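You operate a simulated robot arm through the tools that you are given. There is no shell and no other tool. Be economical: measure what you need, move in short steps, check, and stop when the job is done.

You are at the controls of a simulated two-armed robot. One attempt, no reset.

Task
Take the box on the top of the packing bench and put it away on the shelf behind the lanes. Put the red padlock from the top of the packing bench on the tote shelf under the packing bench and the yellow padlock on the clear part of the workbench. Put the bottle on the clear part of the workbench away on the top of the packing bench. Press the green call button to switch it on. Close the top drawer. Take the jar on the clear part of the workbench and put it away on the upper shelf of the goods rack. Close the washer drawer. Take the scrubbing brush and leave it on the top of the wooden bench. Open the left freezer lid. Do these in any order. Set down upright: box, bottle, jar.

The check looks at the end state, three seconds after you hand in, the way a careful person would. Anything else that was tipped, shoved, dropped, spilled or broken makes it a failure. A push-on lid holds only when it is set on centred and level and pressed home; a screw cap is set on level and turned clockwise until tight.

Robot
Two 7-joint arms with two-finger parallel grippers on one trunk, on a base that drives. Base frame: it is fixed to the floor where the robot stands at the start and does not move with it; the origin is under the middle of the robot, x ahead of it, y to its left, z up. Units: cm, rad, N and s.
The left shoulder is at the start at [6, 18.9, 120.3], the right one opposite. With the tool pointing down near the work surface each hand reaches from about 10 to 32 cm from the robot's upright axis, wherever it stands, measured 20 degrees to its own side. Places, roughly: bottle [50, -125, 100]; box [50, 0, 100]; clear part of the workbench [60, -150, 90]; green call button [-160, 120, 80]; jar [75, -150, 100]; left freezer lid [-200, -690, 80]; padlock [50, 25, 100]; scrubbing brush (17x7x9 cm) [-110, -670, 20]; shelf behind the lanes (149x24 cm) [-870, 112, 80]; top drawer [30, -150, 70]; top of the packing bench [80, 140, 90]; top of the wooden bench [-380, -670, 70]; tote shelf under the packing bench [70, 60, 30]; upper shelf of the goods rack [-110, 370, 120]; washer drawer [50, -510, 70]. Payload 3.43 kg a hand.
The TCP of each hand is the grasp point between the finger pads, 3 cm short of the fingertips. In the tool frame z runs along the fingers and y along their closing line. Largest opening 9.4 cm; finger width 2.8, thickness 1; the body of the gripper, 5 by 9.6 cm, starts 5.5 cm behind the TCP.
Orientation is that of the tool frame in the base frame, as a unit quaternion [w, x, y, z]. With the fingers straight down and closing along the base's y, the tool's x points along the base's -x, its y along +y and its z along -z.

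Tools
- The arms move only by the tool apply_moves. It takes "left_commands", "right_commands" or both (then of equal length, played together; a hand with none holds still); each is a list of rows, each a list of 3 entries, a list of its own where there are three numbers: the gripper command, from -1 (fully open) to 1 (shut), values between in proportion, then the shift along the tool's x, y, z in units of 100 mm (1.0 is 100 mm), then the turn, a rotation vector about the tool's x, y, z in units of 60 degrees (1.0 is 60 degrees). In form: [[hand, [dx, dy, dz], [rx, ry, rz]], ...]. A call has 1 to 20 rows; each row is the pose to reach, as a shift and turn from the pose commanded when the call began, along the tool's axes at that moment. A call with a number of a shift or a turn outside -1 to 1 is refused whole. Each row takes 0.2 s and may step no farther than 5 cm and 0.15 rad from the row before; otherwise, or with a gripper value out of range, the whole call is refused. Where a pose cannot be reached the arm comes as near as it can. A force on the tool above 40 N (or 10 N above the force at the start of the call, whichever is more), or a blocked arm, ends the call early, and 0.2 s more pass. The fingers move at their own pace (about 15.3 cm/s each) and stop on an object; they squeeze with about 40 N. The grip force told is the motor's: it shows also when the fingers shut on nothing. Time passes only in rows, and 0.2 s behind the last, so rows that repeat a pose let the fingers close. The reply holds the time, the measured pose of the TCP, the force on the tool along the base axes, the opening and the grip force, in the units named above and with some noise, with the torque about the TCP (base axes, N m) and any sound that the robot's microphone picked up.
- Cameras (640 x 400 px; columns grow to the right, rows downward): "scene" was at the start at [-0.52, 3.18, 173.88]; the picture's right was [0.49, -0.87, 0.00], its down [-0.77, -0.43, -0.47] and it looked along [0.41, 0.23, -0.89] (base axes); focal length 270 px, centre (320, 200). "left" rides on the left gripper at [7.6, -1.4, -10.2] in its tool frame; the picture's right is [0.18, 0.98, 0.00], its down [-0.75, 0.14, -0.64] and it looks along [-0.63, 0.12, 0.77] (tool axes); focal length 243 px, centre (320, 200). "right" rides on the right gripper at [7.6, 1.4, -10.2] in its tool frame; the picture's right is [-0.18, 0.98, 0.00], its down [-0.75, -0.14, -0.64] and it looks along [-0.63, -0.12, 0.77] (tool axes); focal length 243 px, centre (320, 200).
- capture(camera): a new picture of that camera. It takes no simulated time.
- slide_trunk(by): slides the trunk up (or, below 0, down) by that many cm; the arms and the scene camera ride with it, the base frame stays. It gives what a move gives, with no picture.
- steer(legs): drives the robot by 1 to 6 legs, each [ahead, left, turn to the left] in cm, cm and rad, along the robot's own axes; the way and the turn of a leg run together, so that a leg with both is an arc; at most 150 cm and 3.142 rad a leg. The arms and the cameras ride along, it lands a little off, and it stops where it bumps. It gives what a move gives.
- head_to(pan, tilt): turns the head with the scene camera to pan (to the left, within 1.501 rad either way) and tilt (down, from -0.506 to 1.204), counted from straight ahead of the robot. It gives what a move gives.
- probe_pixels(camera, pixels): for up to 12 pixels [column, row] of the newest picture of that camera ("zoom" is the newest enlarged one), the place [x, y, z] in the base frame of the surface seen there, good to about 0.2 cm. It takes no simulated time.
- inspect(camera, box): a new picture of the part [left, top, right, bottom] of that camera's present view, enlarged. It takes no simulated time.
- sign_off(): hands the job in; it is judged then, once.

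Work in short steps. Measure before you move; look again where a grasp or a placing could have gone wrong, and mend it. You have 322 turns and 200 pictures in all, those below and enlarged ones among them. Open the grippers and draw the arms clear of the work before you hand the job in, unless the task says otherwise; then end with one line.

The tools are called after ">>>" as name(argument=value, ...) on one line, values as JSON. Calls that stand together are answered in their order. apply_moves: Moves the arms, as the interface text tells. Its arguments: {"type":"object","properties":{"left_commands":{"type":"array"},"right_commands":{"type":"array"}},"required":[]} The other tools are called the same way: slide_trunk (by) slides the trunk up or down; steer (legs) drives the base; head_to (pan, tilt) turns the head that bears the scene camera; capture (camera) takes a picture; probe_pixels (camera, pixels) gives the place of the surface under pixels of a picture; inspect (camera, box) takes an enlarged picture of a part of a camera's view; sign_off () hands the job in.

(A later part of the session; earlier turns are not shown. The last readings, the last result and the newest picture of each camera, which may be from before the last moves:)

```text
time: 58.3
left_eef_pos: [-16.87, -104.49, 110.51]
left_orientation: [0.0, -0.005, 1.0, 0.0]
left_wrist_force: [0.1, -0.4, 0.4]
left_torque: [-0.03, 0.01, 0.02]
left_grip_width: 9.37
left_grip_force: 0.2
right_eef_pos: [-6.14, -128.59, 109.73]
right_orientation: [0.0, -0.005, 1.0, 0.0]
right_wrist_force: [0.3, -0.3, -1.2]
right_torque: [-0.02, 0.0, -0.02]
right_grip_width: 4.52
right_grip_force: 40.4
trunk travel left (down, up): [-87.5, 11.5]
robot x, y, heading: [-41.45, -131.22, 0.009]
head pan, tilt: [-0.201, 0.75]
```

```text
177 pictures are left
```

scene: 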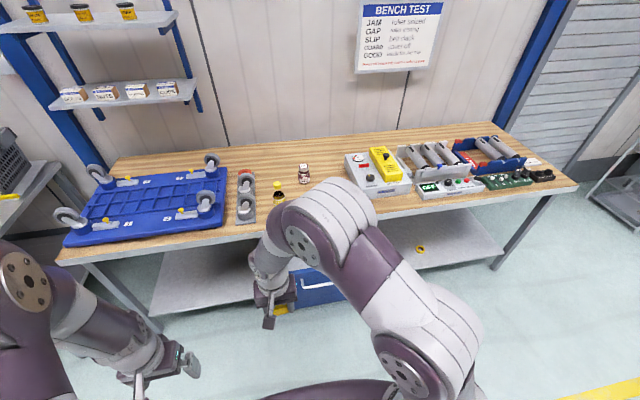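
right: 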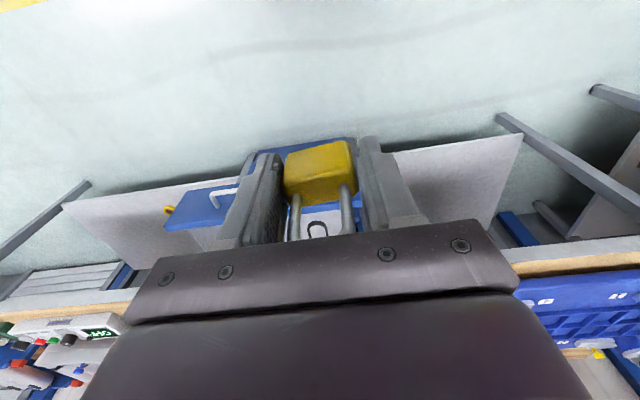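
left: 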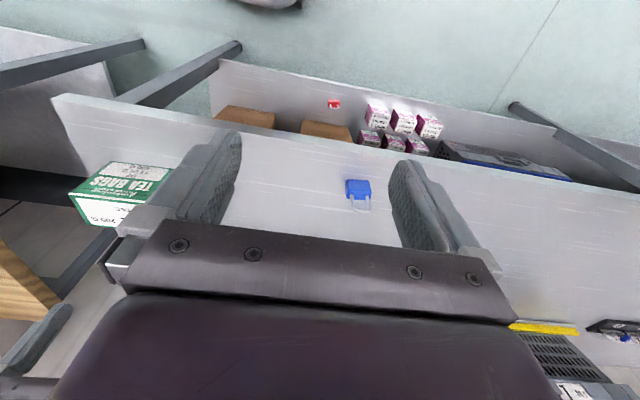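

Now I measure bottle (278,192), jar (304,173), the neighbours and the bench.

>>> inspect(camera="scene", box=[220, 140, 420, 265])

>>> probe_pixels(camera="scene", pixels=[[278, 183], [278, 190], [278, 197], [304, 165], [304, 172], [304, 180], [245, 212], [255, 195], [350, 165], [380, 195], [265, 222], [330, 170]])

>>> probe_pixels(camera="right", pixels=[[200, 190], [215, 195], [240, 185], [170, 210], [300, 150], [355, 140], [240, 150], [310, 235], [215, 205], [425, 250]])

```text
3.20 times, centred on (320, 202) of scene
```

zoom: 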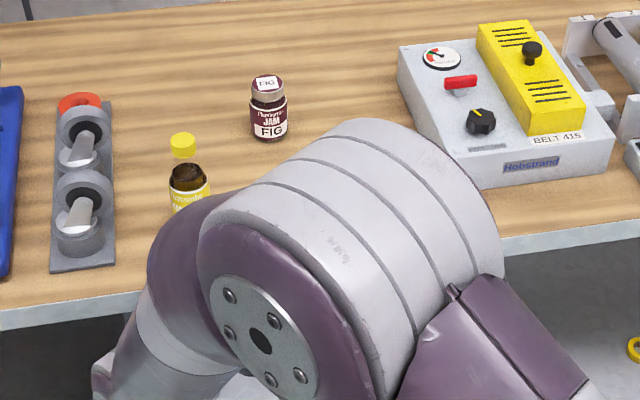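

```text
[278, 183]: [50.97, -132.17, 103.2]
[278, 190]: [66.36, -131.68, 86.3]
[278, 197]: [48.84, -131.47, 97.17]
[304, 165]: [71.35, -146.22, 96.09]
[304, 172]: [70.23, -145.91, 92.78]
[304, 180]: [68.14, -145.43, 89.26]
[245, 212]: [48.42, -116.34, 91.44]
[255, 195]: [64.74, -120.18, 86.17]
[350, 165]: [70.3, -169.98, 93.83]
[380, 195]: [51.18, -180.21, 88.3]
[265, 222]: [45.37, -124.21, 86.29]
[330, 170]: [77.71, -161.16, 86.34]
```

```text
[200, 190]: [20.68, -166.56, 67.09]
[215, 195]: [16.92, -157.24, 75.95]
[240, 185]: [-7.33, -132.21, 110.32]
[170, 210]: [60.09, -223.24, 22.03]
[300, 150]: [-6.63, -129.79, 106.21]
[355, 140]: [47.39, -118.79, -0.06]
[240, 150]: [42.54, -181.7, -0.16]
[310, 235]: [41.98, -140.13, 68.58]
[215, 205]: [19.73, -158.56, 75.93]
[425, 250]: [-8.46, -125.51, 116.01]
```

Get a view of the drawer: tilt the head down more.

>>> apply_moves(right_commands=[[1, [0.0, -0.45, 0], [0, 0, 0]], [1, [0.0, -0.9, 0], [0, 0, 0]], [1, [0.0, -1.0, 0], [0, 0, 0]]])

>>> head_to(pan=-0.1, tilt=0.95)

>>> capture(camera="scene")

```text
time: 59.1
left_eef_pos: [-17.01, -104.53, 110.65]
left_orientation: [0.0, -0.004, 1.0, 0.0]
left_wrist_force: [-0.1, 0.2, 0.2]
left_torque: [0.03, 0.03, 0.01]
left_grip_width: 9.39
left_grip_force: 0.0
right_eef_pos: [-6.13, -138.59, 109.77]
right_orientation: [0.0, -0.006, 1.0, 0.001]
right_wrist_force: [-0.1, 0.4, -1.0]
right_torque: [-0.02, -0.02, 0.02]
right_grip_width: 4.57
right_grip_force: 39.7
trunk travel left (down, up): [-87.5, 11.5]
robot x, y, heading: [-41.56, -131.15, 0.014]
head pan, tilt: [-0.201, 0.75]
```

```text
time: 59.8
left_eef_pos: [-17.0, -104.61, 110.61]
left_orientation: [0.0, -0.005, 1.0, 0.001]
left_wrist_force: [-0.6, 0.1, -0.1]
left_torque: [0.03, 0.01, 0.0]
left_grip_width: 9.41
left_grip_force: 0.1
right_eef_pos: [-6.1, -138.63, 109.78]
right_orientation: [0.0, -0.007, 1.0, 0.001]
right_wrist_force: [-1.0, -0.4, -1.7]
right_torque: [-0.05, -0.01, -0.02]
right_grip_width: 4.56
right_grip_force: 39.6
trunk travel left (down, up): [-87.5, 11.5]
robot x, y, heading: [-41.51, -131.27, 0.011]
head pan, tilt: [-0.099, 0.949]
```

```text
175 pictures are left
```

scene: 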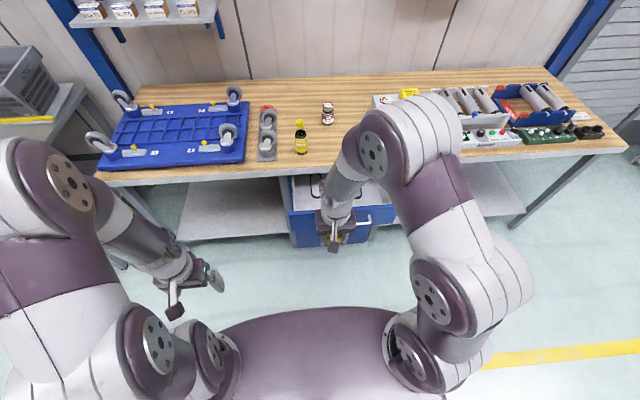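

>>> inspect(camera="scene", box=[260, 160, 420, 260])

>>> probe_pixels(camera="scene", pixels=[[290, 213], [300, 212], [305, 230], [290, 190], [294, 178], [380, 212], [385, 207], [365, 230], [300, 240], [275, 172], [275, 180], [385, 195]])

```text
4.00 times, centred on (340, 210) of scene
```

zoom: 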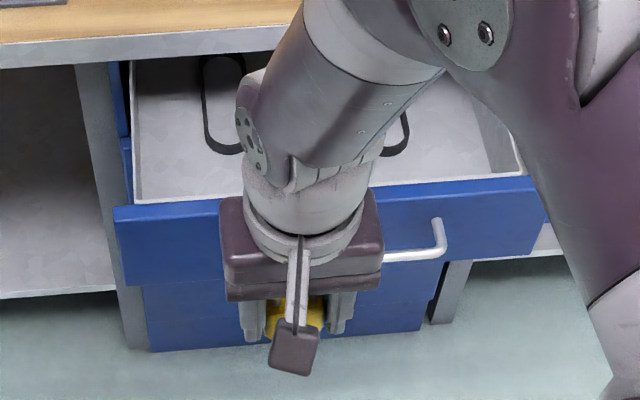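

```text
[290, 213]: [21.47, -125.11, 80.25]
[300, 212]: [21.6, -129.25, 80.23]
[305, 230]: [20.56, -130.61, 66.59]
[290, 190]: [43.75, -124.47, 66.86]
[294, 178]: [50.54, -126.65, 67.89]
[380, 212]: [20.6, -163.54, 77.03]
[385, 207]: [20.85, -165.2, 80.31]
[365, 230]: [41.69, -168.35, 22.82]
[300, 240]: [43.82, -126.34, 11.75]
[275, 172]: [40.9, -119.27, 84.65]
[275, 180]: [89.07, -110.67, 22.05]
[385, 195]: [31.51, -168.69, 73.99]
```

Drawer face at x 20.6, z 63–80, y −124…−172; it must close to about x 43. I'll push with the left hand pointing forward. Pitch the left hand 60° now, draw the right back.

>>> apply_moves(left_commands=[[1, [0, 0, 0], [0, -0.14, 0]], [1, [0, 0, 0], [0, -0.28, 0]], [1, [0, 0, 0], [0, -0.42, 0]], [1, [0, 0, 0], [0, -0.56, 0]], [1, [0, 0, 0], [0, -0.7, 0]], [1, [0, 0, 0], [0, -0.84, 0]], [1, [0, 0, 0], [0, -0.98, 0]]], right_commands=[[1, [0.3, 0, 0], [0, 0, 0]], [1, [0.6, 0, 0], [0, 0, 0]], [1, [0.9, 0, 0], [0, 0, 0]], [1, [1, 0, 0], [0, 0, 0]], [1, [1, 0, 0], [0, 0, 0]], [1, [1, 0, 0], [0, 0, 0]], [1, [1, 0, 0], [0, 0, 0]]])

>>> apply_moves(left_commands=[[1, [0, 0, 0], [0, -0.14, 0]], [1, [0, 0, 0], [0, -0.28, 0]], [1, [0, 0, 0], [0, -0.42, 0]]])

>>> steer(legs=[[0, -28, 0]])

>>> slide_trunk(by=-35)

```text
time: 61.4
left_eef_pos: [-14.85, -96.75, 113.68]
left_orientation: [0.47, -0.006, 0.882, -0.008]
left_wrist_force: [0.9, -0.3, -0.8]
left_torque: [-0.01, 0.05, -0.03]
left_grip_width: 0.0
left_grip_force: 32.5
left hand out of reach, approached as far as the arm can: row 2, 3, 4, 5, 6, 7
right_eef_pos: [-16.24, -138.63, 109.66]
right_orientation: [0.0, -0.006, 1.0, 0.0]
right_wrist_force: [-0.8, 0.5, 0.0]
right_torque: [-0.01, 0.03, -0.02]
right_grip_width: 4.54
right_grip_force: 40.0
trunk travel left (down, up): [-87.5, 11.5]
robot x, y, heading: [-41.5, -131.15, 0.009]
head pan, tilt: [-0.099, 0.949]
```

```text
time: 62.2
left_eef_pos: [-14.8, -96.83, 113.73]
left_orientation: [0.47, -0.007, 0.883, -0.007]
left_wrist_force: [0.1, -0.2, 0.7]
left_torque: [-0.02, -0.02, 0.02]
left_grip_width: 0.0
left_grip_force: 32.9
left hand out of reach, approached as far as the arm can: row 1, 2, 3
right_eef_pos: [-16.13, -138.74, 109.74]
right_orientation: [0.0, -0.006, 1.0, 0.0]
right_wrist_force: [-0.8, -0.2, -0.7]
right_torque: [-0.04, 0.01, 0.0]
right_grip_width: 4.53
right_grip_force: 39.5
trunk travel left (down, up): [-87.5, 11.5]
robot x, y, heading: [-41.35, -130.97, 0.012]
head pan, tilt: [-0.099, 0.949]
```

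```text
time: 64.2
left_eef_pos: [-14.48, -124.62, 113.71]
left_orientation: [0.469, -0.007, 0.883, -0.007]
left_wrist_force: [-0.5, -0.7, 0.3]
left_torque: [-0.05, 0.02, 0.01]
left_grip_width: 0.01
left_grip_force: 33.4
right_eef_pos: [-15.86, -166.67, 109.66]
right_orientation: [0.0, -0.007, 1.0, -0.001]
right_wrist_force: [0.1, 0.4, -1.2]
right_torque: [-0.01, 0.02, -0.01]
right_grip_width: 4.56
right_grip_force: 39.6
trunk travel left (down, up): [-87.5, 11.5]
robot x, y, heading: [-41.14, -159.32, 0.011]
head pan, tilt: [-0.099, 0.949]
```

```text
time: 67.6
left_eef_pos: [-14.6, -124.78, 78.66]
left_orientation: [0.47, -0.006, 0.883, -0.007]
left_wrist_force: [0.1, -0.6, -0.4]
left_torque: [0.03, -0.02, 0.03]
left_grip_width: 0.0
left_grip_force: 33.2
right_eef_pos: [-15.81, -166.76, 74.72]
right_orientation: [0.001, -0.006, 1.0, 0.0]
right_wrist_force: [0.3, -0.7, -0.9]
right_torque: [0.01, 0.0, 0.02]
right_grip_width: 4.54
right_grip_force: 40.3
trunk travel left (down, up): [-52.5, 46.5]
robot x, y, heading: [-41.16, -159.32, 0.016]
head pan, tilt: [-0.099, 0.949]
```

The left hand points forward 34° below horizontal. I extend it 10 cm along its tool z and see how it responds.

>>> apply_moves(left_commands=[[1, [0, 0, 0.4], [0, 0, 0]], [1, [0, 0, 0.8], [0, 0, 0]], [1, [0, 0, 1.0], [0, 0, 0]], [1, [0, 0, 1.0], [0, 0, 0]]])

```text
time: 68.6
left_eef_pos: [-6.2, -124.74, 73.24]
left_orientation: [0.469, -0.007, 0.883, -0.006]
left_wrist_force: [0.6, 0.6, -0.3]
left_torque: [-0.02, 0.0, -0.01]
left_grip_width: 0.0
left_grip_force: 32.5
right_eef_pos: [-15.78, -166.69, 74.73]
right_orientation: [-0.001, -0.006, 1.0, 0.0]
right_wrist_force: [0.1, -0.3, -0.6]
right_torque: [-0.02, -0.02, -0.01]
right_grip_width: 4.53
right_grip_force: 40.6
trunk travel left (down, up): [-52.5, 46.5]
robot x, y, heading: [-41.18, -159.12, 0.009]
head pan, tilt: [-0.099, 0.949]
```

Extend 10 cm ahead in base x and 8 cm right (y −133, beside the handle).

>>> apply_moves(left_commands=[[1, [-0.2, -0.3, 0.28], [0, 0, 0]], [1, [-0.4, -0.55, 0.56], [0, 0, 0]], [1, [-0.56, -0.8, 0.83], [0, 0, 0]], [1, [-0.56, -0.8, 0.83], [0, 0, 0]]])

>>> steer(legs=[[9, 0, 0]])

>>> capture(camera="left")

>>> capture(camera="scene")

```text
time: 69.6
left_eef_pos: [3.71, -132.85, 73.35]
left_orientation: [0.47, -0.007, 0.883, -0.007]
left_wrist_force: [-0.3, -0.1, 0.4]
left_torque: [0.04, -0.01, -0.02]
left_grip_width: 0.01
left_grip_force: 33.0
right_eef_pos: [-15.85, -166.81, 74.67]
right_orientation: [0.001, -0.007, 1.0, 0.0]
right_wrist_force: [0.2, -0.7, -1.0]
right_torque: [0.06, -0.02, -0.01]
right_grip_width: 4.56
right_grip_force: 40.4
trunk travel left (down, up): [-52.5, 46.5]
robot x, y, heading: [-41.01, -159.17, 0.016]
head pan, tilt: [-0.099, 0.949]
```

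```text
time: 70.7
left_eef_pos: [12.99, -132.69, 73.32]
left_orientation: [0.469, -0.006, 0.883, -0.008]
left_wrist_force: [-0.7, -1.3, -0.2]
left_torque: [-0.01, -0.02, 0.0]
left_grip_width: 0.0
left_grip_force: 33.0
right_eef_pos: [-6.65, -166.56, 74.68]
right_orientation: [0.0, -0.005, 1.0, 0.0]
right_wrist_force: [-0.1, -0.5, -1.6]
right_torque: [-0.01, 0.03, -0.03]
right_grip_width: 4.52
right_grip_force: 40.7
trunk travel left (down, up): [-52.5, 46.5]
robot x, y, heading: [-32.08, -159.0, 0.01]
head pan, tilt: [-0.099, 0.949]
```

```text
173 pictures are left
```

left: 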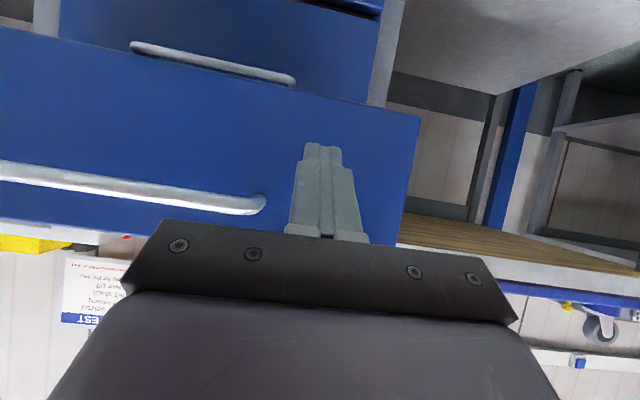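

```text
172 pictures are left
```

scene: 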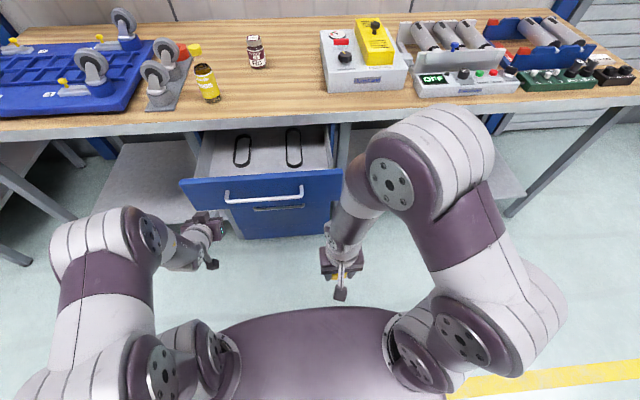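

The closed fingers face the drawer beside the handle at about 5 cm. Push 10 cm ahead, step by step.

>>> apply_moves(left_commands=[[1, [-0.2, 0, 0.28], [0, 0, 0]], [1, [-0.4, 0, 0.56], [0, 0, 0]], [1, [-0.56, 0, 0.83], [0, 0, 0]], [1, [-0.56, 0, 0.83], [0, 0, 0]]])

>>> apply_moves(left_commands=[[1, [-0.15, 0, 0.22], [0, 0, 0]], [1, [-0.3, 0, 0.44], [0, 0, 0]], [1, [-0.45, 0, 0.66], [0, 0, 0]], [1, [-0.56, 0, 0.83], [0, 0, 0]]])

>>> capture(camera="scene")

```text
time: 71.7
left_eef_pos: [22.93, -132.88, 73.33]
left_orientation: [0.469, -0.006, 0.883, -0.008]
left_wrist_force: [-0.1, 0.4, -0.3]
left_torque: [-0.04, 0.0, 0.03]
left_grip_width: 0.04
left_grip_force: 32.7
right_eef_pos: [-6.75, -166.7, 74.73]
right_orientation: [-0.001, -0.006, 1.0, 0.0]
right_wrist_force: [0.7, 0.4, -0.9]
right_torque: [0.02, 0.05, -0.02]
right_grip_width: 4.54
right_grip_force: 39.7
trunk travel left (down, up): [-52.5, 46.5]
robot x, y, heading: [-31.94, -158.99, 0.015]
head pan, tilt: [-0.099, 0.949]
```

```text
time: 72.7
left_eef_pos: [33.03, -132.72, 73.12]
left_orientation: [0.47, -0.006, 0.883, -0.007]
left_wrist_force: [-0.6, -0.1, -0.2]
left_torque: [0.01, 0.05, 0.02]
left_grip_width: 0.0
left_grip_force: 33.1
right_eef_pos: [-6.82, -166.67, 74.69]
right_orientation: [0.0, -0.005, 1.0, 0.0]
right_wrist_force: [-0.2, 0.3, -2.1]
right_torque: [0.01, 0.03, -0.01]
right_grip_width: 4.53
right_grip_force: 40.5
trunk travel left (down, up): [-52.5, 46.5]
robot x, y, heading: [-31.79, -159.26, 0.01]
head pan, tilt: [-0.099, 0.949]
```

```text
171 pictures are left
```

scene: 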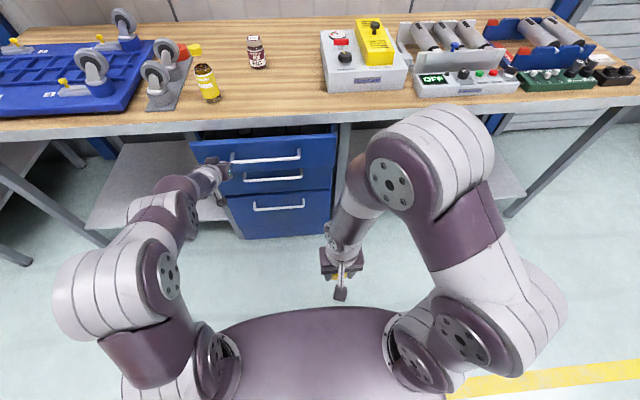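

Drawer is moving well; push on until it stops.

>>> apply_moves(left_commands=[[1, [-0.11, 0, 0.17], [0, 0, 0]], [1, [-0.22, 0, 0.33], [0, 0, 0]], [1, [-0.34, 0, 0.5], [0, 0, 0]], [1, [-0.45, 0, 0.66], [0, 0, 0]], [1, [-0.56, 0, 0.83], [0, 0, 0]]])

>>> capture(camera="scene")

```text
time: 73.7
left_eef_pos: [38.61, -132.44, 72.79]
left_orientation: [0.463, -0.007, 0.887, -0.007]
left_wrist_force: [-59.3, -3.9, 21.5]
left_torque: [-0.05, -0.17, -0.23]
left_grip_width: 0.01
left_grip_force: 33.2
right_eef_pos: [-7.37, -166.78, 74.95]
right_orientation: [0.003, -0.008, 1.0, 0.0]
right_wrist_force: [0.8, 0.0, -0.9]
right_torque: [0.02, 0.08, -0.02]
right_grip_width: 4.5
right_grip_force: 40.1
trunk travel left (down, up): [-52.5, 46.5]
robot x, y, heading: [-32.25, -159.53, 0.014]
head pan, tilt: [-0.099, 0.949]
stopped in row 4 (left hand): the force on the tool passed its limit (the readings are from after the stop); the commanded pose is now the measured one
```

```text
170 pictures are left
```

scene: 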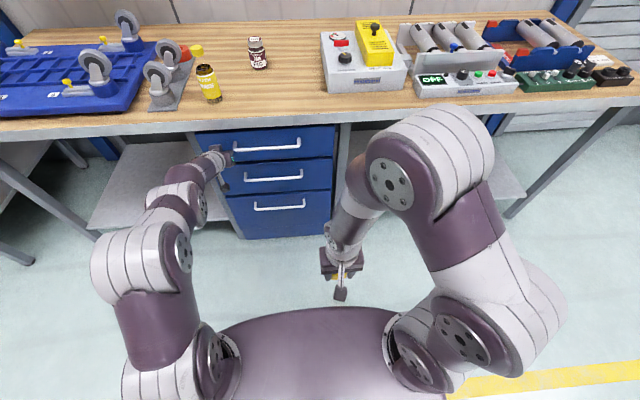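

The drawer met its stop. Check its face against the lower drawer.

>>> probe_pixels(camera="scene", pixels=[[290, 160], [300, 135], [300, 165], [290, 192], [310, 225], [215, 120]])

>>> apply_moves(left_commands=[[1, [0.2, 0, -0.28], [0, 0, 0]], [1, [0.4, 0, -0.56], [0, 0, 0]], [1, [0.56, 0, -0.83], [0, 0, 0]]])

>>> apply_moves(left_commands=[[1, [0.2, 0, -0.28], [0, 0, 0]], [1, [0.4, 0, -0.56], [0, 0, 0]], [1, [0.56, 0, -0.83], [0, 0, 0]]])

>>> apply_moves(left_commands=[[1, [0.2, 0, -0.28], [0, 0, 0]], [1, [0.4, 0, -0.56], [0, 0, 0]], [1, [0.56, 0, -0.83], [0, 0, 0]]])

```text
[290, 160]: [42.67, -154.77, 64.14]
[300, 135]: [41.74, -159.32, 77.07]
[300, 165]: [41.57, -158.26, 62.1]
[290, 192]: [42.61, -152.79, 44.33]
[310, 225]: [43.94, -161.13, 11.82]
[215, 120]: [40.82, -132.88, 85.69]
```

```text
time: 74.5
left_eef_pos: [29.09, -132.56, 72.57]
left_orientation: [0.461, -0.008, 0.887, -0.007]
left_wrist_force: [-0.8, 0.1, 0.0]
left_torque: [0.03, 0.0, 0.01]
left_grip_width: 0.0
left_grip_force: 32.7
right_eef_pos: [-6.88, -166.64, 74.77]
right_orientation: [0.001, -0.007, 1.0, 0.0]
right_wrist_force: [-0.2, 0.2, -0.9]
right_torque: [0.03, 0.0, 0.0]
right_grip_width: 4.56
right_grip_force: 39.9
trunk travel left (down, up): [-52.5, 46.5]
robot x, y, heading: [-32.17, -158.9, 0.017]
head pan, tilt: [-0.099, 0.949]
```

```text
time: 75.2
left_eef_pos: [19.03, -132.61, 72.9]
left_orientation: [0.462, -0.008, 0.887, -0.006]
left_wrist_force: [-0.3, -0.5, -0.3]
left_torque: [0.01, -0.03, -0.02]
left_grip_width: 0.0
left_grip_force: 33.2
right_eef_pos: [-6.8, -166.64, 74.62]
right_orientation: [0.001, -0.007, 1.0, 0.0]
right_wrist_force: [0.6, 0.2, 0.3]
right_torque: [-0.03, 0.0, -0.06]
right_grip_width: 4.56
right_grip_force: 40.3
trunk travel left (down, up): [-52.5, 46.5]
robot x, y, heading: [-32.15, -159.3, 0.007]
head pan, tilt: [-0.099, 0.949]
```

```text
time: 76.0
left_eef_pos: [9.1, -132.63, 72.9]
left_orientation: [0.462, -0.007, 0.887, -0.007]
left_wrist_force: [-0.3, -0.3, 0.3]
left_torque: [0.0, 0.0, -0.01]
left_grip_width: 0.0
left_grip_force: 32.7
right_eef_pos: [-6.82, -166.48, 74.74]
right_orientation: [0.0, -0.007, 1.0, 0.0]
right_wrist_force: [0.2, 0.0, -0.6]
right_torque: [-0.03, 0.02, -0.01]
right_grip_width: 4.54
right_grip_force: 39.6
trunk travel left (down, up): [-52.5, 46.5]
robot x, y, heading: [-31.68, -159.15, 0.012]
head pan, tilt: [-0.099, 0.949]
```

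Drawer flush. Draw left back further, raise the trunk, drive in front of the clear part.

>>> apply_moves(left_commands=[[1, [0.2, 0, -0.28], [0, 0, 0]], [1, [0.4, 0, -0.56], [0, 0, 0]], [1, [0.56, 0, -0.83], [0, 0, 0]]])

>>> slide_trunk(by=39)

>>> steer(legs=[[0, 11, 0], [33, 0, 0]])

>>> capture(camera="scene")

```text
time: 76.8
left_eef_pos: [2.71, -128.77, 71.94]
left_orientation: [0.459, -0.008, 0.888, -0.02]
left_wrist_force: [0.4, 1.0, -0.2]
left_torque: [0.0, 0.0, -0.05]
left_grip_width: 0.0
left_grip_force: 32.8
left hand out of reach, approached as far as the arm can: row 1, 2, 3
right_eef_pos: [-6.74, -166.58, 74.73]
right_orientation: [0.0, -0.007, 1.0, 0.0]
right_wrist_force: [-0.2, -1.1, -1.5]
right_torque: [0.0, 0.03, -0.02]
right_grip_width: 4.55
right_grip_force: 39.8
trunk travel left (down, up): [-52.5, 46.5]
robot x, y, heading: [-31.95, -158.89, 0.014]
head pan, tilt: [-0.099, 0.949]
```

```text
time: 80.6
left_eef_pos: [2.74, -128.86, 110.98]
left_orientation: [0.459, -0.009, 0.888, -0.019]
left_wrist_force: [-0.3, 0.7, -0.1]
left_torque: [0.0, -0.04, 0.0]
left_grip_width: 0.01
left_grip_force: 33.0
right_eef_pos: [-6.79, -166.7, 113.57]
right_orientation: [0.0, -0.007, 1.0, 0.0]
right_wrist_force: [-0.5, 0.1, -0.5]
right_torque: [-0.03, 0.0, -0.02]
right_grip_width: 4.56
right_grip_force: 40.4
trunk travel left (down, up): [-91.5, 7.5]
robot x, y, heading: [-32.11, -158.64, 0.015]
head pan, tilt: [-0.099, 0.949]
```

```text
time: 83.6
left_eef_pos: [35.68, -117.67, 111.02]
left_orientation: [0.459, -0.008, 0.888, -0.02]
left_wrist_force: [0.1, 0.9, -0.3]
left_torque: [0.01, 0.04, 0.0]
left_grip_width: 0.0
left_grip_force: 32.3
right_eef_pos: [25.76, -155.41, 113.78]
right_orientation: [0.001, -0.004, 1.0, 0.0]
right_wrist_force: [-0.6, 0.9, -0.6]
right_torque: [-0.04, 0.0, -0.01]
right_grip_width: 4.53
right_grip_force: 40.5
trunk travel left (down, up): [-91.5, 7.5]
robot x, y, heading: [0.64, -147.83, 0.008]
head pan, tilt: [-0.099, 0.949]
```

```text
169 pictures are left
```

scene: 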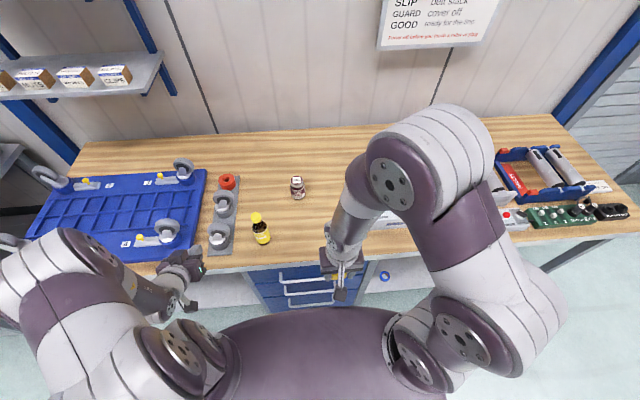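

Extend the right hand to about (54, −156).

>>> apply_moves(right_commands=[[1, [-0.48, 0, 0], [0, 0, 0]], [1, [-0.96, 0, 0], [0, 0, 0]]])

>>> apply_moves(right_commands=[[1, [-0.48, 0, 0], [0, 0, 0]], [1, [-0.96, 0, 0], [0, 0, 0]]])

>>> apply_moves(right_commands=[[1, [-0.45, 0, 0.2], [0, 0, 0]], [1, [-0.9, 0, 0.4], [0, 0, 0]], [1, [-0.9, 0, 0.8], [0, 0, 0]], [1, [-0.9, 0, 1.0], [0, 0, 0]]])

>>> capture(camera="right")

>>> capture(camera="scene")

```text
time: 84.2
left_eef_pos: [35.93, -117.69, 110.98]
left_orientation: [0.458, -0.007, 0.889, -0.021]
left_wrist_force: [0.7, -0.3, 0.0]
left_torque: [-0.01, -0.01, 0.02]
left_grip_width: 0.0
left_grip_force: 32.4
right_eef_pos: [35.55, -155.18, 113.6]
right_orientation: [0.0, -0.004, 1.0, 0.0]
right_wrist_force: [-0.4, 0.2, -0.6]
right_torque: [0.03, 0.03, -0.02]
right_grip_width: 4.54
right_grip_force: 40.1
trunk travel left (down, up): [-91.5, 7.5]
robot x, y, heading: [0.93, -148.02, 0.005]
head pan, tilt: [-0.099, 0.949]
```

```text
time: 84.8
left_eef_pos: [35.87, -117.65, 110.88]
left_orientation: [0.456, -0.006, 0.89, -0.02]
left_wrist_force: [0.9, -0.6, -0.4]
left_torque: [-0.04, 0.03, 0.01]
left_grip_width: 0.01
left_grip_force: 33.3
right_eef_pos: [45.47, -155.4, 113.53]
right_orientation: [-0.001, -0.004, 1.0, -0.001]
right_wrist_force: [0.4, 0.3, -1.1]
right_torque: [0.02, 0.05, 0.01]
right_grip_width: 4.54
right_grip_force: 39.9
trunk travel left (down, up): [-91.5, 7.5]
robot x, y, heading: [0.69, -147.92, 0.007]
head pan, tilt: [-0.099, 0.949]
```

```text
time: 85.8
left_eef_pos: [35.82, -117.66, 110.95]
left_orientation: [0.457, -0.007, 0.889, -0.021]
left_wrist_force: [-0.3, 0.8, 0.0]
left_torque: [0.0, 0.01, -0.01]
left_grip_width: 0.0
left_grip_force: 33.8
right_eef_pos: [54.21, -155.21, 103.63]
right_orientation: [-0.001, -0.005, 1.0, 0.001]
right_wrist_force: [0.0, 0.0, -1.3]
right_torque: [0.0, 0.02, -0.02]
right_grip_width: 4.54
right_grip_force: 39.7
trunk travel left (down, up): [-91.5, 7.5]
robot x, y, heading: [0.46, -147.66, 0.006]
head pan, tilt: [-0.099, 0.949]
```

```text
168 pictures are left
```

right: 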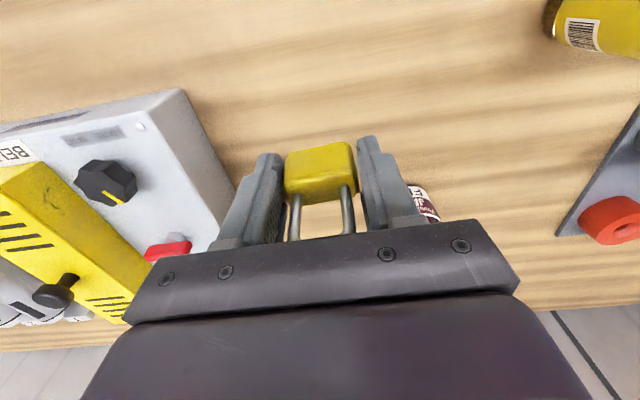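

```text
167 pictures are left
```

scene: 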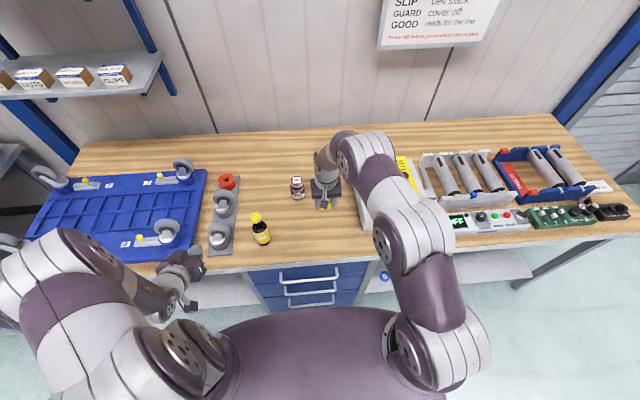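

Check clearance to the machine, bottle and jar.

>>> probe_pixels(camera="right", pixels=[[180, 100], [205, 170], [225, 195], [60, 110], [550, 15], [425, 205], [320, 145], [330, 240], [300, 80]])

```text
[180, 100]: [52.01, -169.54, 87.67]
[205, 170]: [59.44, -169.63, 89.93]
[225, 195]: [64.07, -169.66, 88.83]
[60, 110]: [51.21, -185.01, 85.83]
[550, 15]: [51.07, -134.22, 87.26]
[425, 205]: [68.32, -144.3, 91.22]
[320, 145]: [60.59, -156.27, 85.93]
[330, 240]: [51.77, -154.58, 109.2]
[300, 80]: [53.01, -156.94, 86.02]
```

Clear. Lower 13.9 cm, release, rise.

>>> apply_moves(right_commands=[[1, [0, 0, 0.4], [0, 0, 0]], [1, [0, 0, 0.8], [0, 0, 0]], [1, [0, 0, 1.0], [0, 0, 0]]])

>>> apply_moves(right_commands=[[1, [0, 0, 0.25], [0, 0, 0]], [1, [0, 0, 0.34], [0, 0, 0]], [1, [0, 0, 0.38], [0, 0, 0]], [1, [0, 0, 0.39], [0, 0, 0]]])

>>> apply_moves(right_commands=[[0.2, [0, 0, 0], [0, 0, 0]], [-0.6, [0, 0, 0], [0, 0, 0]], [-0.6, [0, 0, 0], [0, 0, 0]], [-0.6, [0, 0, -0.4], [0, 0, 0]], [-0.6, [0, 0, -0.8], [0, 0, 0]], [-0.6, [0, 0, -1], [0, 0, 0]]])

>>> capture(camera="right")

```text
time: 86.6
left_eef_pos: [35.72, -117.69, 110.88]
left_orientation: [0.458, -0.007, 0.889, -0.021]
left_wrist_force: [-0.1, -0.3, 0.1]
left_torque: [0.01, -0.02, -0.02]
left_grip_width: 0.0
left_grip_force: 32.8
right_eef_pos: [54.09, -155.24, 93.67]
right_orientation: [0.0, -0.004, 1.0, 0.0]
right_wrist_force: [0.0, 0.2, -0.5]
right_torque: [0.01, 0.01, 0.02]
right_grip_width: 4.56
right_grip_force: 39.4
trunk travel left (down, up): [-91.5, 7.5]
robot x, y, heading: [0.67, -147.67, 0.007]
head pan, tilt: [-0.099, 0.949]
```

```text
time: 87.6
left_eef_pos: [35.78, -117.78, 111.12]
left_orientation: [0.458, -0.007, 0.889, -0.02]
left_wrist_force: [0.3, -0.2, 1.1]
left_torque: [-0.02, 0.01, 0.0]
left_grip_width: 0.0
left_grip_force: 33.0
right_eef_pos: [54.18, -155.06, 89.8]
right_orientation: [0.0, -0.005, 1.0, 0.0]
right_wrist_force: [-0.5, 0.2, -1.3]
right_torque: [-0.02, 0.02, -0.01]
right_grip_width: 4.58
right_grip_force: 40.1
trunk travel left (down, up): [-91.5, 7.5]
robot x, y, heading: [0.26, -147.99, 0.006]
head pan, tilt: [-0.099, 0.949]
```

```text
time: 89.0
left_eef_pos: [35.73, -117.61, 110.85]
left_orientation: [0.458, -0.007, 0.889, -0.021]
left_wrist_force: [0.3, 0.3, 0.5]
left_torque: [-0.01, -0.02, -0.03]
left_grip_width: 0.0
left_grip_force: 32.6
right_eef_pos: [54.07, -155.12, 99.78]
right_orientation: [0.0, -0.004, 1.0, 0.0]
right_wrist_force: [-0.6, 0.1, -0.7]
right_torque: [0.01, -0.02, 0.02]
right_grip_width: 7.52
right_grip_force: 0.1
trunk travel left (down, up): [-91.5, 7.5]
robot x, y, heading: [0.55, -147.74, 0.007]
head pan, tilt: [-0.099, 0.949]
```

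```text
166 pictures are left
```

right: 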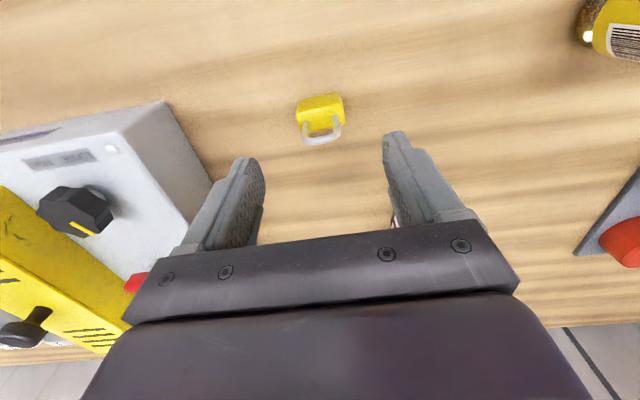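

Yellow padlock set. Now the jar: raise the right hand and drive 12 cm ahead; the left hand passes over the red-wheeled tool, so I raise it first.

>>> apply_moves(right_commands=[[-1, [0.2, 0, -0.4], [0, 0, 0]], [-1, [0.2, 0, -0.7], [0, 0, 0]], [-1, [0.2, 0, -0.7], [0, 0, 0]]], left_commands=[[1, [-0.25, 0, -0.17], [0, 0, 0]], [1, [-0.5, 0, -0.34], [0, 0, 0]], [1, [-0.5, 0, -0.34], [0, 0, 0]]])

>>> steer(legs=[[12, 0, 0]])

>>> capture(camera="right")

>>> capture(camera="scene")

```text
time: 89.8
left_eef_pos: [35.92, -117.31, 116.95]
left_orientation: [0.458, -0.007, 0.889, -0.02]
left_wrist_force: [-0.1, -0.5, -0.7]
left_torque: [0.03, -0.02, -0.01]
left_grip_width: 0.01
left_grip_force: 32.6
right_eef_pos: [52.12, -155.15, 106.72]
right_orientation: [-0.001, -0.004, 1.0, 0.0]
right_wrist_force: [0.6, -0.4, -0.7]
right_torque: [0.01, -0.01, -0.04]
right_grip_width: 9.38
right_grip_force: 0.1
trunk travel left (down, up): [-91.5, 7.5]
robot x, y, heading: [0.55, -147.65, 0.009]
head pan, tilt: [-0.099, 0.949]
```

```text
time: 91.0
left_eef_pos: [47.52, -117.36, 116.95]
left_orientation: [0.458, -0.007, 0.888, -0.021]
left_wrist_force: [-0.6, -0.5, 0.2]
left_torque: [-0.02, 0.0, 0.04]
left_grip_width: 0.01
left_grip_force: 32.9
right_eef_pos: [63.89, -155.14, 106.89]
right_orientation: [0.0, -0.004, 1.0, 0.0]
right_wrist_force: [-0.4, -0.4, -0.8]
right_torque: [0.0, 0.01, 0.01]
right_grip_width: 9.41
right_grip_force: 0.1
trunk travel left (down, up): [-91.5, 7.5]
robot x, y, heading: [12.63, -147.88, 0.012]
head pan, tilt: [-0.099, 0.949]
```

```text
165 pictures are left
```

right: 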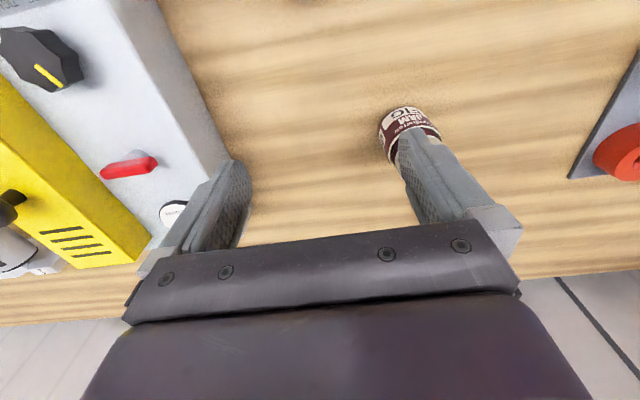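

```text
164 pictures are left
```

scene: 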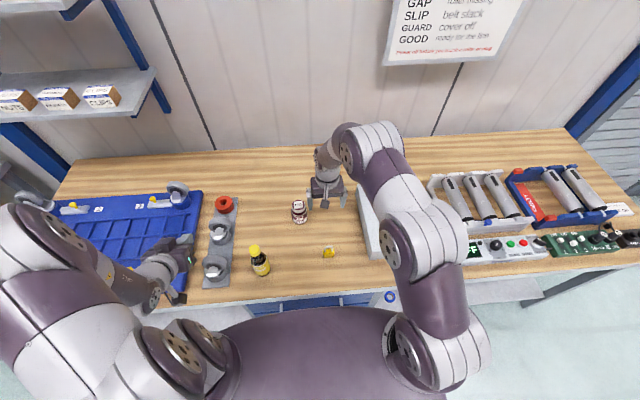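

Zoom on jar and bottle in the scene view and measure.

>>> inspect(camera="scene", box=[240, 180, 340, 280])

>>> probe_pixels(camera="scene", pixels=[[298, 203], [298, 210], [299, 217], [293, 212], [305, 212], [255, 247], [256, 254], [260, 263], [262, 271], [254, 268], [269, 266], [252, 260]])

```text
4.00 times, centred on (290, 230) of scene
```

zoom: 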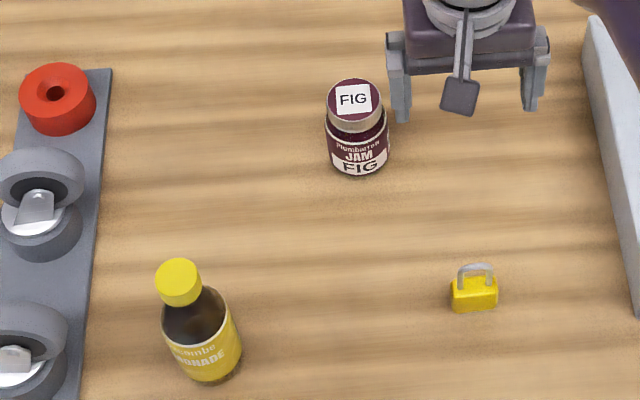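

```text
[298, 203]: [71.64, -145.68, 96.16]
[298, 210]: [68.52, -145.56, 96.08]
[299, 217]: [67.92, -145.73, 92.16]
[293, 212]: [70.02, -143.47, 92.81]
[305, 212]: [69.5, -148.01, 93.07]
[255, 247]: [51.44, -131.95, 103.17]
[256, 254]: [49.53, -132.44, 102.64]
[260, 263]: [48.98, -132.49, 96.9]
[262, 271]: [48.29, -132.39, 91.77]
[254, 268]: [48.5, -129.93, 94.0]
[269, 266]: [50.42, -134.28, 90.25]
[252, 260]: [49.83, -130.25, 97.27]
```

>>> probe_pixels(camera="zoom", pixels=[[330, 105], [382, 105], [355, 84], [355, 115], [355, 128], [330, 150], [386, 150], [160, 282], [202, 282], [180, 263], [178, 297], [165, 330]])

>>> probe_pixels(camera="zoom", pixels=[[200, 320], [205, 360], [238, 340], [180, 360], [205, 378], [170, 315], [225, 315]])

```text
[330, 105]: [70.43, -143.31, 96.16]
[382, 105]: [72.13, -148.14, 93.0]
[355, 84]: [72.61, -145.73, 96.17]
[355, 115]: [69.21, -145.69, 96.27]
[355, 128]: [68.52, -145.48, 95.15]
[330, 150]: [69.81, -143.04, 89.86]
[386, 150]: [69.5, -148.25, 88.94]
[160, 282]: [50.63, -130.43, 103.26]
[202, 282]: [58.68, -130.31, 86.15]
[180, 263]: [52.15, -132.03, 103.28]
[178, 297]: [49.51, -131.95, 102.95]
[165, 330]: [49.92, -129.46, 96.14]
```

```text
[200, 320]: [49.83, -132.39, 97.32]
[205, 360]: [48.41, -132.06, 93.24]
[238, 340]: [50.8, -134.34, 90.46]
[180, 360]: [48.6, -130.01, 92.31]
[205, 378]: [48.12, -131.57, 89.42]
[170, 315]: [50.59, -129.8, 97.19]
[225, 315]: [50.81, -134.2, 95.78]
```

Jar centre (70.8, −145.7), Ø≈5.5, top 96.2. Move the right hand above it.

>>> apply_moves(right_commands=[[-1, [-0.2, 0.31, 0], [0, 0, 0]], [-1, [-0.45, 0.62, 0], [0, 0, 0]], [-1, [-0.69, 0.94, 0.2], [0, 0, 0]], [-1, [-0.69, 0.94, 0.45], [0, 0, 0]], [-1, [-0.69, 0.94, 0.45], [0, 0, 0]]])

>>> capture(camera="right")

```text
time: 92.2
left_eef_pos: [47.55, -117.28, 117.15]
left_orientation: [0.459, -0.007, 0.888, -0.02]
left_wrist_force: [1.2, -0.7, -0.8]
left_torque: [0.0, -0.01, 0.0]
left_grip_width: 0.02
left_grip_force: 33.1
right_eef_pos: [70.65, -145.83, 102.41]
right_orientation: [0.0, -0.006, 1.0, -0.001]
right_wrist_force: [-0.2, 1.1, 0.4]
right_torque: [0.0, 0.0, 0.02]
right_grip_width: 9.39
right_grip_force: 0.0
trunk travel left (down, up): [-91.5, 7.5]
robot x, y, heading: [12.32, -147.68, 0.013]
head pan, tilt: [-0.099, 0.949]
```

```text
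162 pictures are left
```

right: 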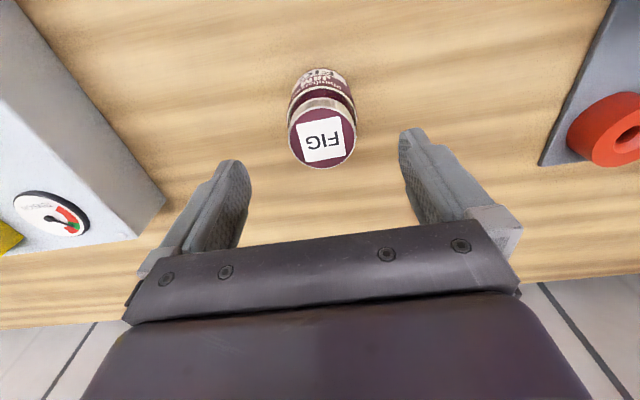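

The jar lies between the fingers. Descend 11.2 cm to z 91.2, grip, lift.

>>> apply_moves(right_commands=[[-1, [-0.01, 0, 0.4], [0, 0, 0]], [-1, [-0.01, 0, 0.8], [0, 0, 0]], [-1, [-0.01, 0, 1.0], [0, 0, 0]]])

>>> apply_moves(right_commands=[[-1, [0, 0, 0.12], [0, 0, 0]], [0, [0, 0, 0.12], [0, 0, 0]], [1, [0, 0, 0.12], [0, 0, 0]], [1, [0, 0, 0.12], [0, 0, 0]], [1, [0, 0, 0.12], [0, 0, 0]]])

>>> apply_moves(right_commands=[[1, [0, 0, -0.3], [0, 0, 0]], [1, [0, 0, -0.7], [0, 0, 0]], [1, [0, 0, -1.0], [0, 0, 0]]])

>>> apply_moves(right_commands=[[1, [0.1, 0, -0.3], [0, 0, 0]], [1, [0.3, 0, -0.7], [0, 0, 0]], [1, [0.6, 0, -1.0], [0, 0, 0]]])

>>> capture(camera="right")

```text
time: 93.0
left_eef_pos: [47.74, -117.31, 117.11]
left_orientation: [0.458, -0.007, 0.889, -0.02]
left_wrist_force: [0.2, 0.2, -0.3]
left_torque: [0.03, 0.03, -0.02]
left_grip_width: 0.0
left_grip_force: 33.1
right_eef_pos: [69.96, -145.97, 92.73]
right_orientation: [0.001, -0.004, 1.0, 0.001]
right_wrist_force: [-0.4, -0.1, 0.3]
right_torque: [0.04, -0.01, 0.01]
right_grip_width: 9.4
right_grip_force: 0.0
right hand out of reach, approached as far as the arm can: row 2, 3
trunk travel left (down, up): [-91.5, 7.5]
robot x, y, heading: [12.46, -147.37, 0.006]
head pan, tilt: [-0.099, 0.949]
```

```text
time: 94.2
left_eef_pos: [47.5, -117.24, 117.12]
left_orientation: [0.458, -0.008, 0.889, -0.019]
left_wrist_force: [1.2, -0.1, -0.2]
left_torque: [0.02, -0.02, -0.01]
left_grip_width: 0.0
left_grip_force: 33.2
right_eef_pos: [69.63, -146.06, 91.73]
right_orientation: [0.0, -0.003, 1.0, 0.0]
right_wrist_force: [2.3, -0.2, 2.9]
right_torque: [-0.17, -0.16, 0.02]
right_grip_width: 6.21
right_grip_force: 40.1
right hand out of reach, approached as far as the arm can: row 1, 2, 3, 4, 5
trunk travel left (down, up): [-91.5, 7.5]
robot x, y, heading: [12.46, -147.8, 0.005]
head pan, tilt: [-0.099, 0.949]
```

```text
time: 95.0
left_eef_pos: [47.71, -117.3, 117.17]
left_orientation: [0.459, -0.007, 0.888, -0.02]
left_wrist_force: [0.6, 0.6, 1.0]
left_torque: [0.06, -0.01, -0.03]
left_grip_width: 0.01
left_grip_force: 32.8
right_eef_pos: [69.67, -146.23, 101.5]
right_orientation: [-0.001, -0.005, 1.0, 0.0]
right_wrist_force: [-0.6, 0.5, -3.3]
right_torque: [-0.02, 0.02, 0.02]
right_grip_width: 6.24
right_grip_force: 40.7
trunk travel left (down, up): [-91.5, 7.5]
robot x, y, heading: [12.71, -147.46, 0.009]
head pan, tilt: [-0.099, 0.949]
```

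```text
time: 95.8
left_eef_pos: [47.6, -117.27, 117.22]
left_orientation: [0.458, -0.008, 0.889, -0.02]
left_wrist_force: [0.2, 0.0, 0.9]
left_torque: [0.0, -0.03, 0.0]
left_grip_width: 0.0
left_grip_force: 33.0
right_eef_pos: [63.6, -146.34, 111.7]
right_orientation: [0.0, -0.005, 1.0, 0.0]
right_wrist_force: [0.2, 0.3, -3.6]
right_torque: [-0.03, 0.0, -0.01]
right_grip_width: 6.24
right_grip_force: 40.3
trunk travel left (down, up): [-91.5, 7.5]
robot x, y, heading: [12.61, -147.8, 0.01]
head pan, tilt: [-0.099, 0.949]
```

```text
161 pictures are left
```

right: 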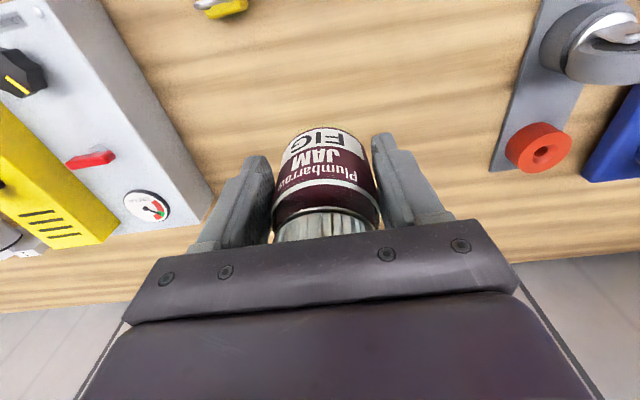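

Jar held upright. Back 13 cm and strafe right 10 cm, then lower the left (pitched) hand in front of the bottle.

>>> steer(legs=[[-20, 0, 0], [0, -10, 0]])

>>> capture(camera="scene")

```text
time: 98.2
left_eef_pos: [27.71, -126.96, 117.09]
left_orientation: [0.458, -0.008, 0.888, -0.021]
left_wrist_force: [-0.9, 0.4, 0.5]
left_torque: [0.02, 0.01, -0.01]
left_grip_width: 0.02
left_grip_force: 33.0
right_eef_pos: [43.79, -155.95, 111.77]
right_orientation: [0.0, -0.005, 1.0, -0.001]
right_wrist_force: [0.6, -0.3, -3.4]
right_torque: [-0.04, 0.08, -0.01]
right_grip_width: 6.2
right_grip_force: 39.5
trunk travel left (down, up): [-91.5, 7.5]
robot x, y, heading: [-7.47, -157.73, 0.012]
head pan, tilt: [-0.099, 0.949]
```

```text
160 pictures are left
```

scene: 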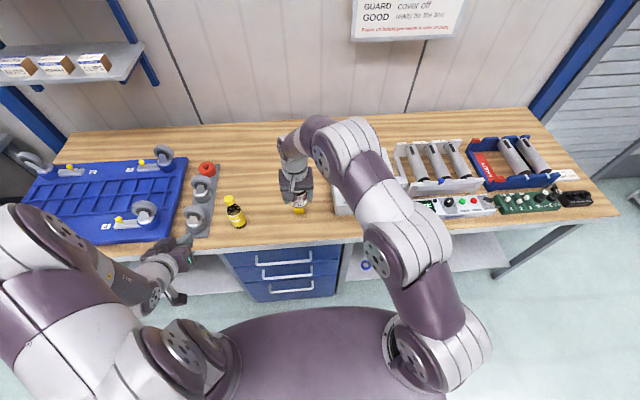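

Bring the left hand to (36, −132, 93.5), fingers open, in two calls.

>>> apply_moves(left_commands=[[-1, [0.24, -0.08, 0.33], [0, 0, 0]], [-1, [0.48, -0.16, 0.66], [0, 0, 0]], [-1, [0.71, -0.25, 1.0], [0, 0, 0]]])

>>> apply_moves(left_commands=[[-1, [0.24, -0.08, 0.33], [0, 0, 0]], [-1, [0.48, -0.16, 0.66], [0, 0, 0]], [-1, [0.71, -0.2, 1.0], [0, 0, 0]], [-1, [0.71, -0.2, 1.0], [0, 0, 0]]])

>>> capture(camera="left")

```text
time: 99.0
left_eef_pos: [33.53, -129.08, 106.89]
left_orientation: [0.454, -0.009, 0.89, -0.027]
left_wrist_force: [0.2, -0.3, 0.0]
left_torque: [0.0, 0.01, 0.01]
left_grip_width: 9.39
left_grip_force: 0.0
left hand out of reach, approached as far as the arm can: row 2, 3
right_eef_pos: [44.09, -156.21, 111.57]
right_orientation: [-0.001, -0.006, 1.0, 0.0]
right_wrist_force: [0.1, -0.4, -2.6]
right_torque: [0.03, 0.1, 0.0]
right_grip_width: 6.23
right_grip_force: 39.6
trunk travel left (down, up): [-91.5, 7.5]
robot x, y, heading: [-7.54, -157.31, 0.009]
head pan, tilt: [-0.099, 0.949]
```

```text
time: 100.0
left_eef_pos: [38.73, -130.67, 95.47]
left_orientation: [0.457, -0.011, 0.889, -0.029]
left_wrist_force: [-0.4, 0.0, -0.7]
left_torque: [0.01, 0.04, 0.01]
left_grip_width: 9.42
left_grip_force: 0.0
left hand out of reach, approached as far as the arm can: row 1, 2, 3, 4
right_eef_pos: [43.87, -156.1, 111.62]
right_orientation: [0.001, -0.005, 1.0, 0.001]
right_wrist_force: [0.1, 0.0, -2.9]
right_torque: [0.0, 0.05, 0.02]
right_grip_width: 6.23
right_grip_force: 40.0
trunk travel left (down, up): [-91.5, 7.5]
robot x, y, heading: [-7.47, -157.98, 0.012]
head pan, tilt: [-0.099, 0.949]
```

```text
159 pictures are left
```

left: 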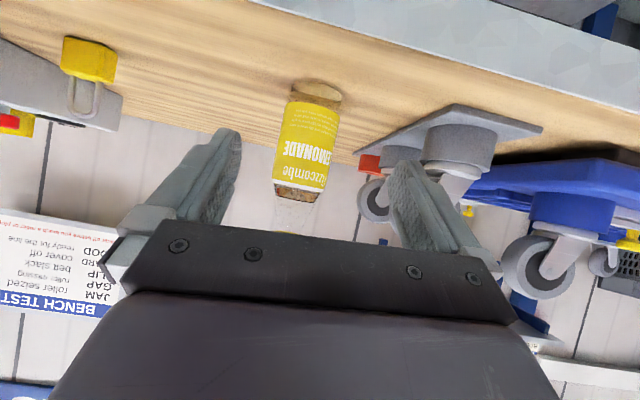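

Advance to the bottle: +12 cm x, −1.5 y, −1.5 z in two calls.

>>> apply_moves(left_commands=[[-1, [-0.14, -0.07, 0.27], [0, 0, 0]], [-1, [-0.28, -0.15, 0.53], [0, 0, 0]], [-1, [-0.42, -0.15, 0.8], [0, 0, 0]]])

>>> capture(camera="left")

```text
time: 100.8
left_eef_pos: [47.85, -132.19, 94.29]
left_orientation: [0.457, -0.008, 0.889, -0.02]
left_wrist_force: [0.1, 0.6, 0.5]
left_torque: [0.0, -0.02, 0.04]
left_grip_width: 9.4
left_grip_force: 0.1
right_eef_pos: [43.9, -156.0, 111.65]
right_orientation: [-0.001, -0.006, 1.0, 0.0]
right_wrist_force: [0.5, 0.7, -3.8]
right_torque: [-0.01, 0.06, -0.04]
right_grip_width: 6.19
right_grip_force: 40.0
trunk travel left (down, up): [-91.5, 7.5]
robot x, y, heading: [-7.92, -157.59, 0.012]
head pan, tilt: [-0.099, 0.949]
```

```text
158 pictures are left
```

left: 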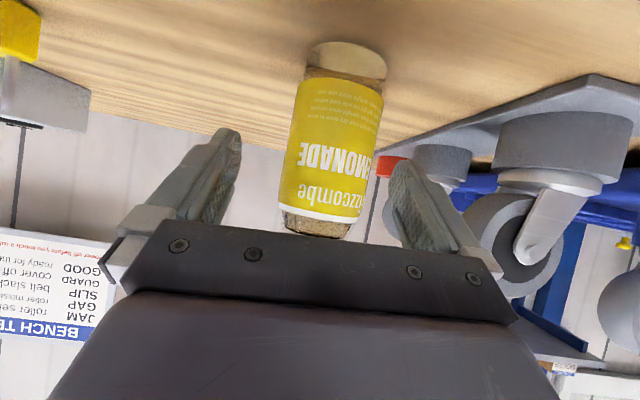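

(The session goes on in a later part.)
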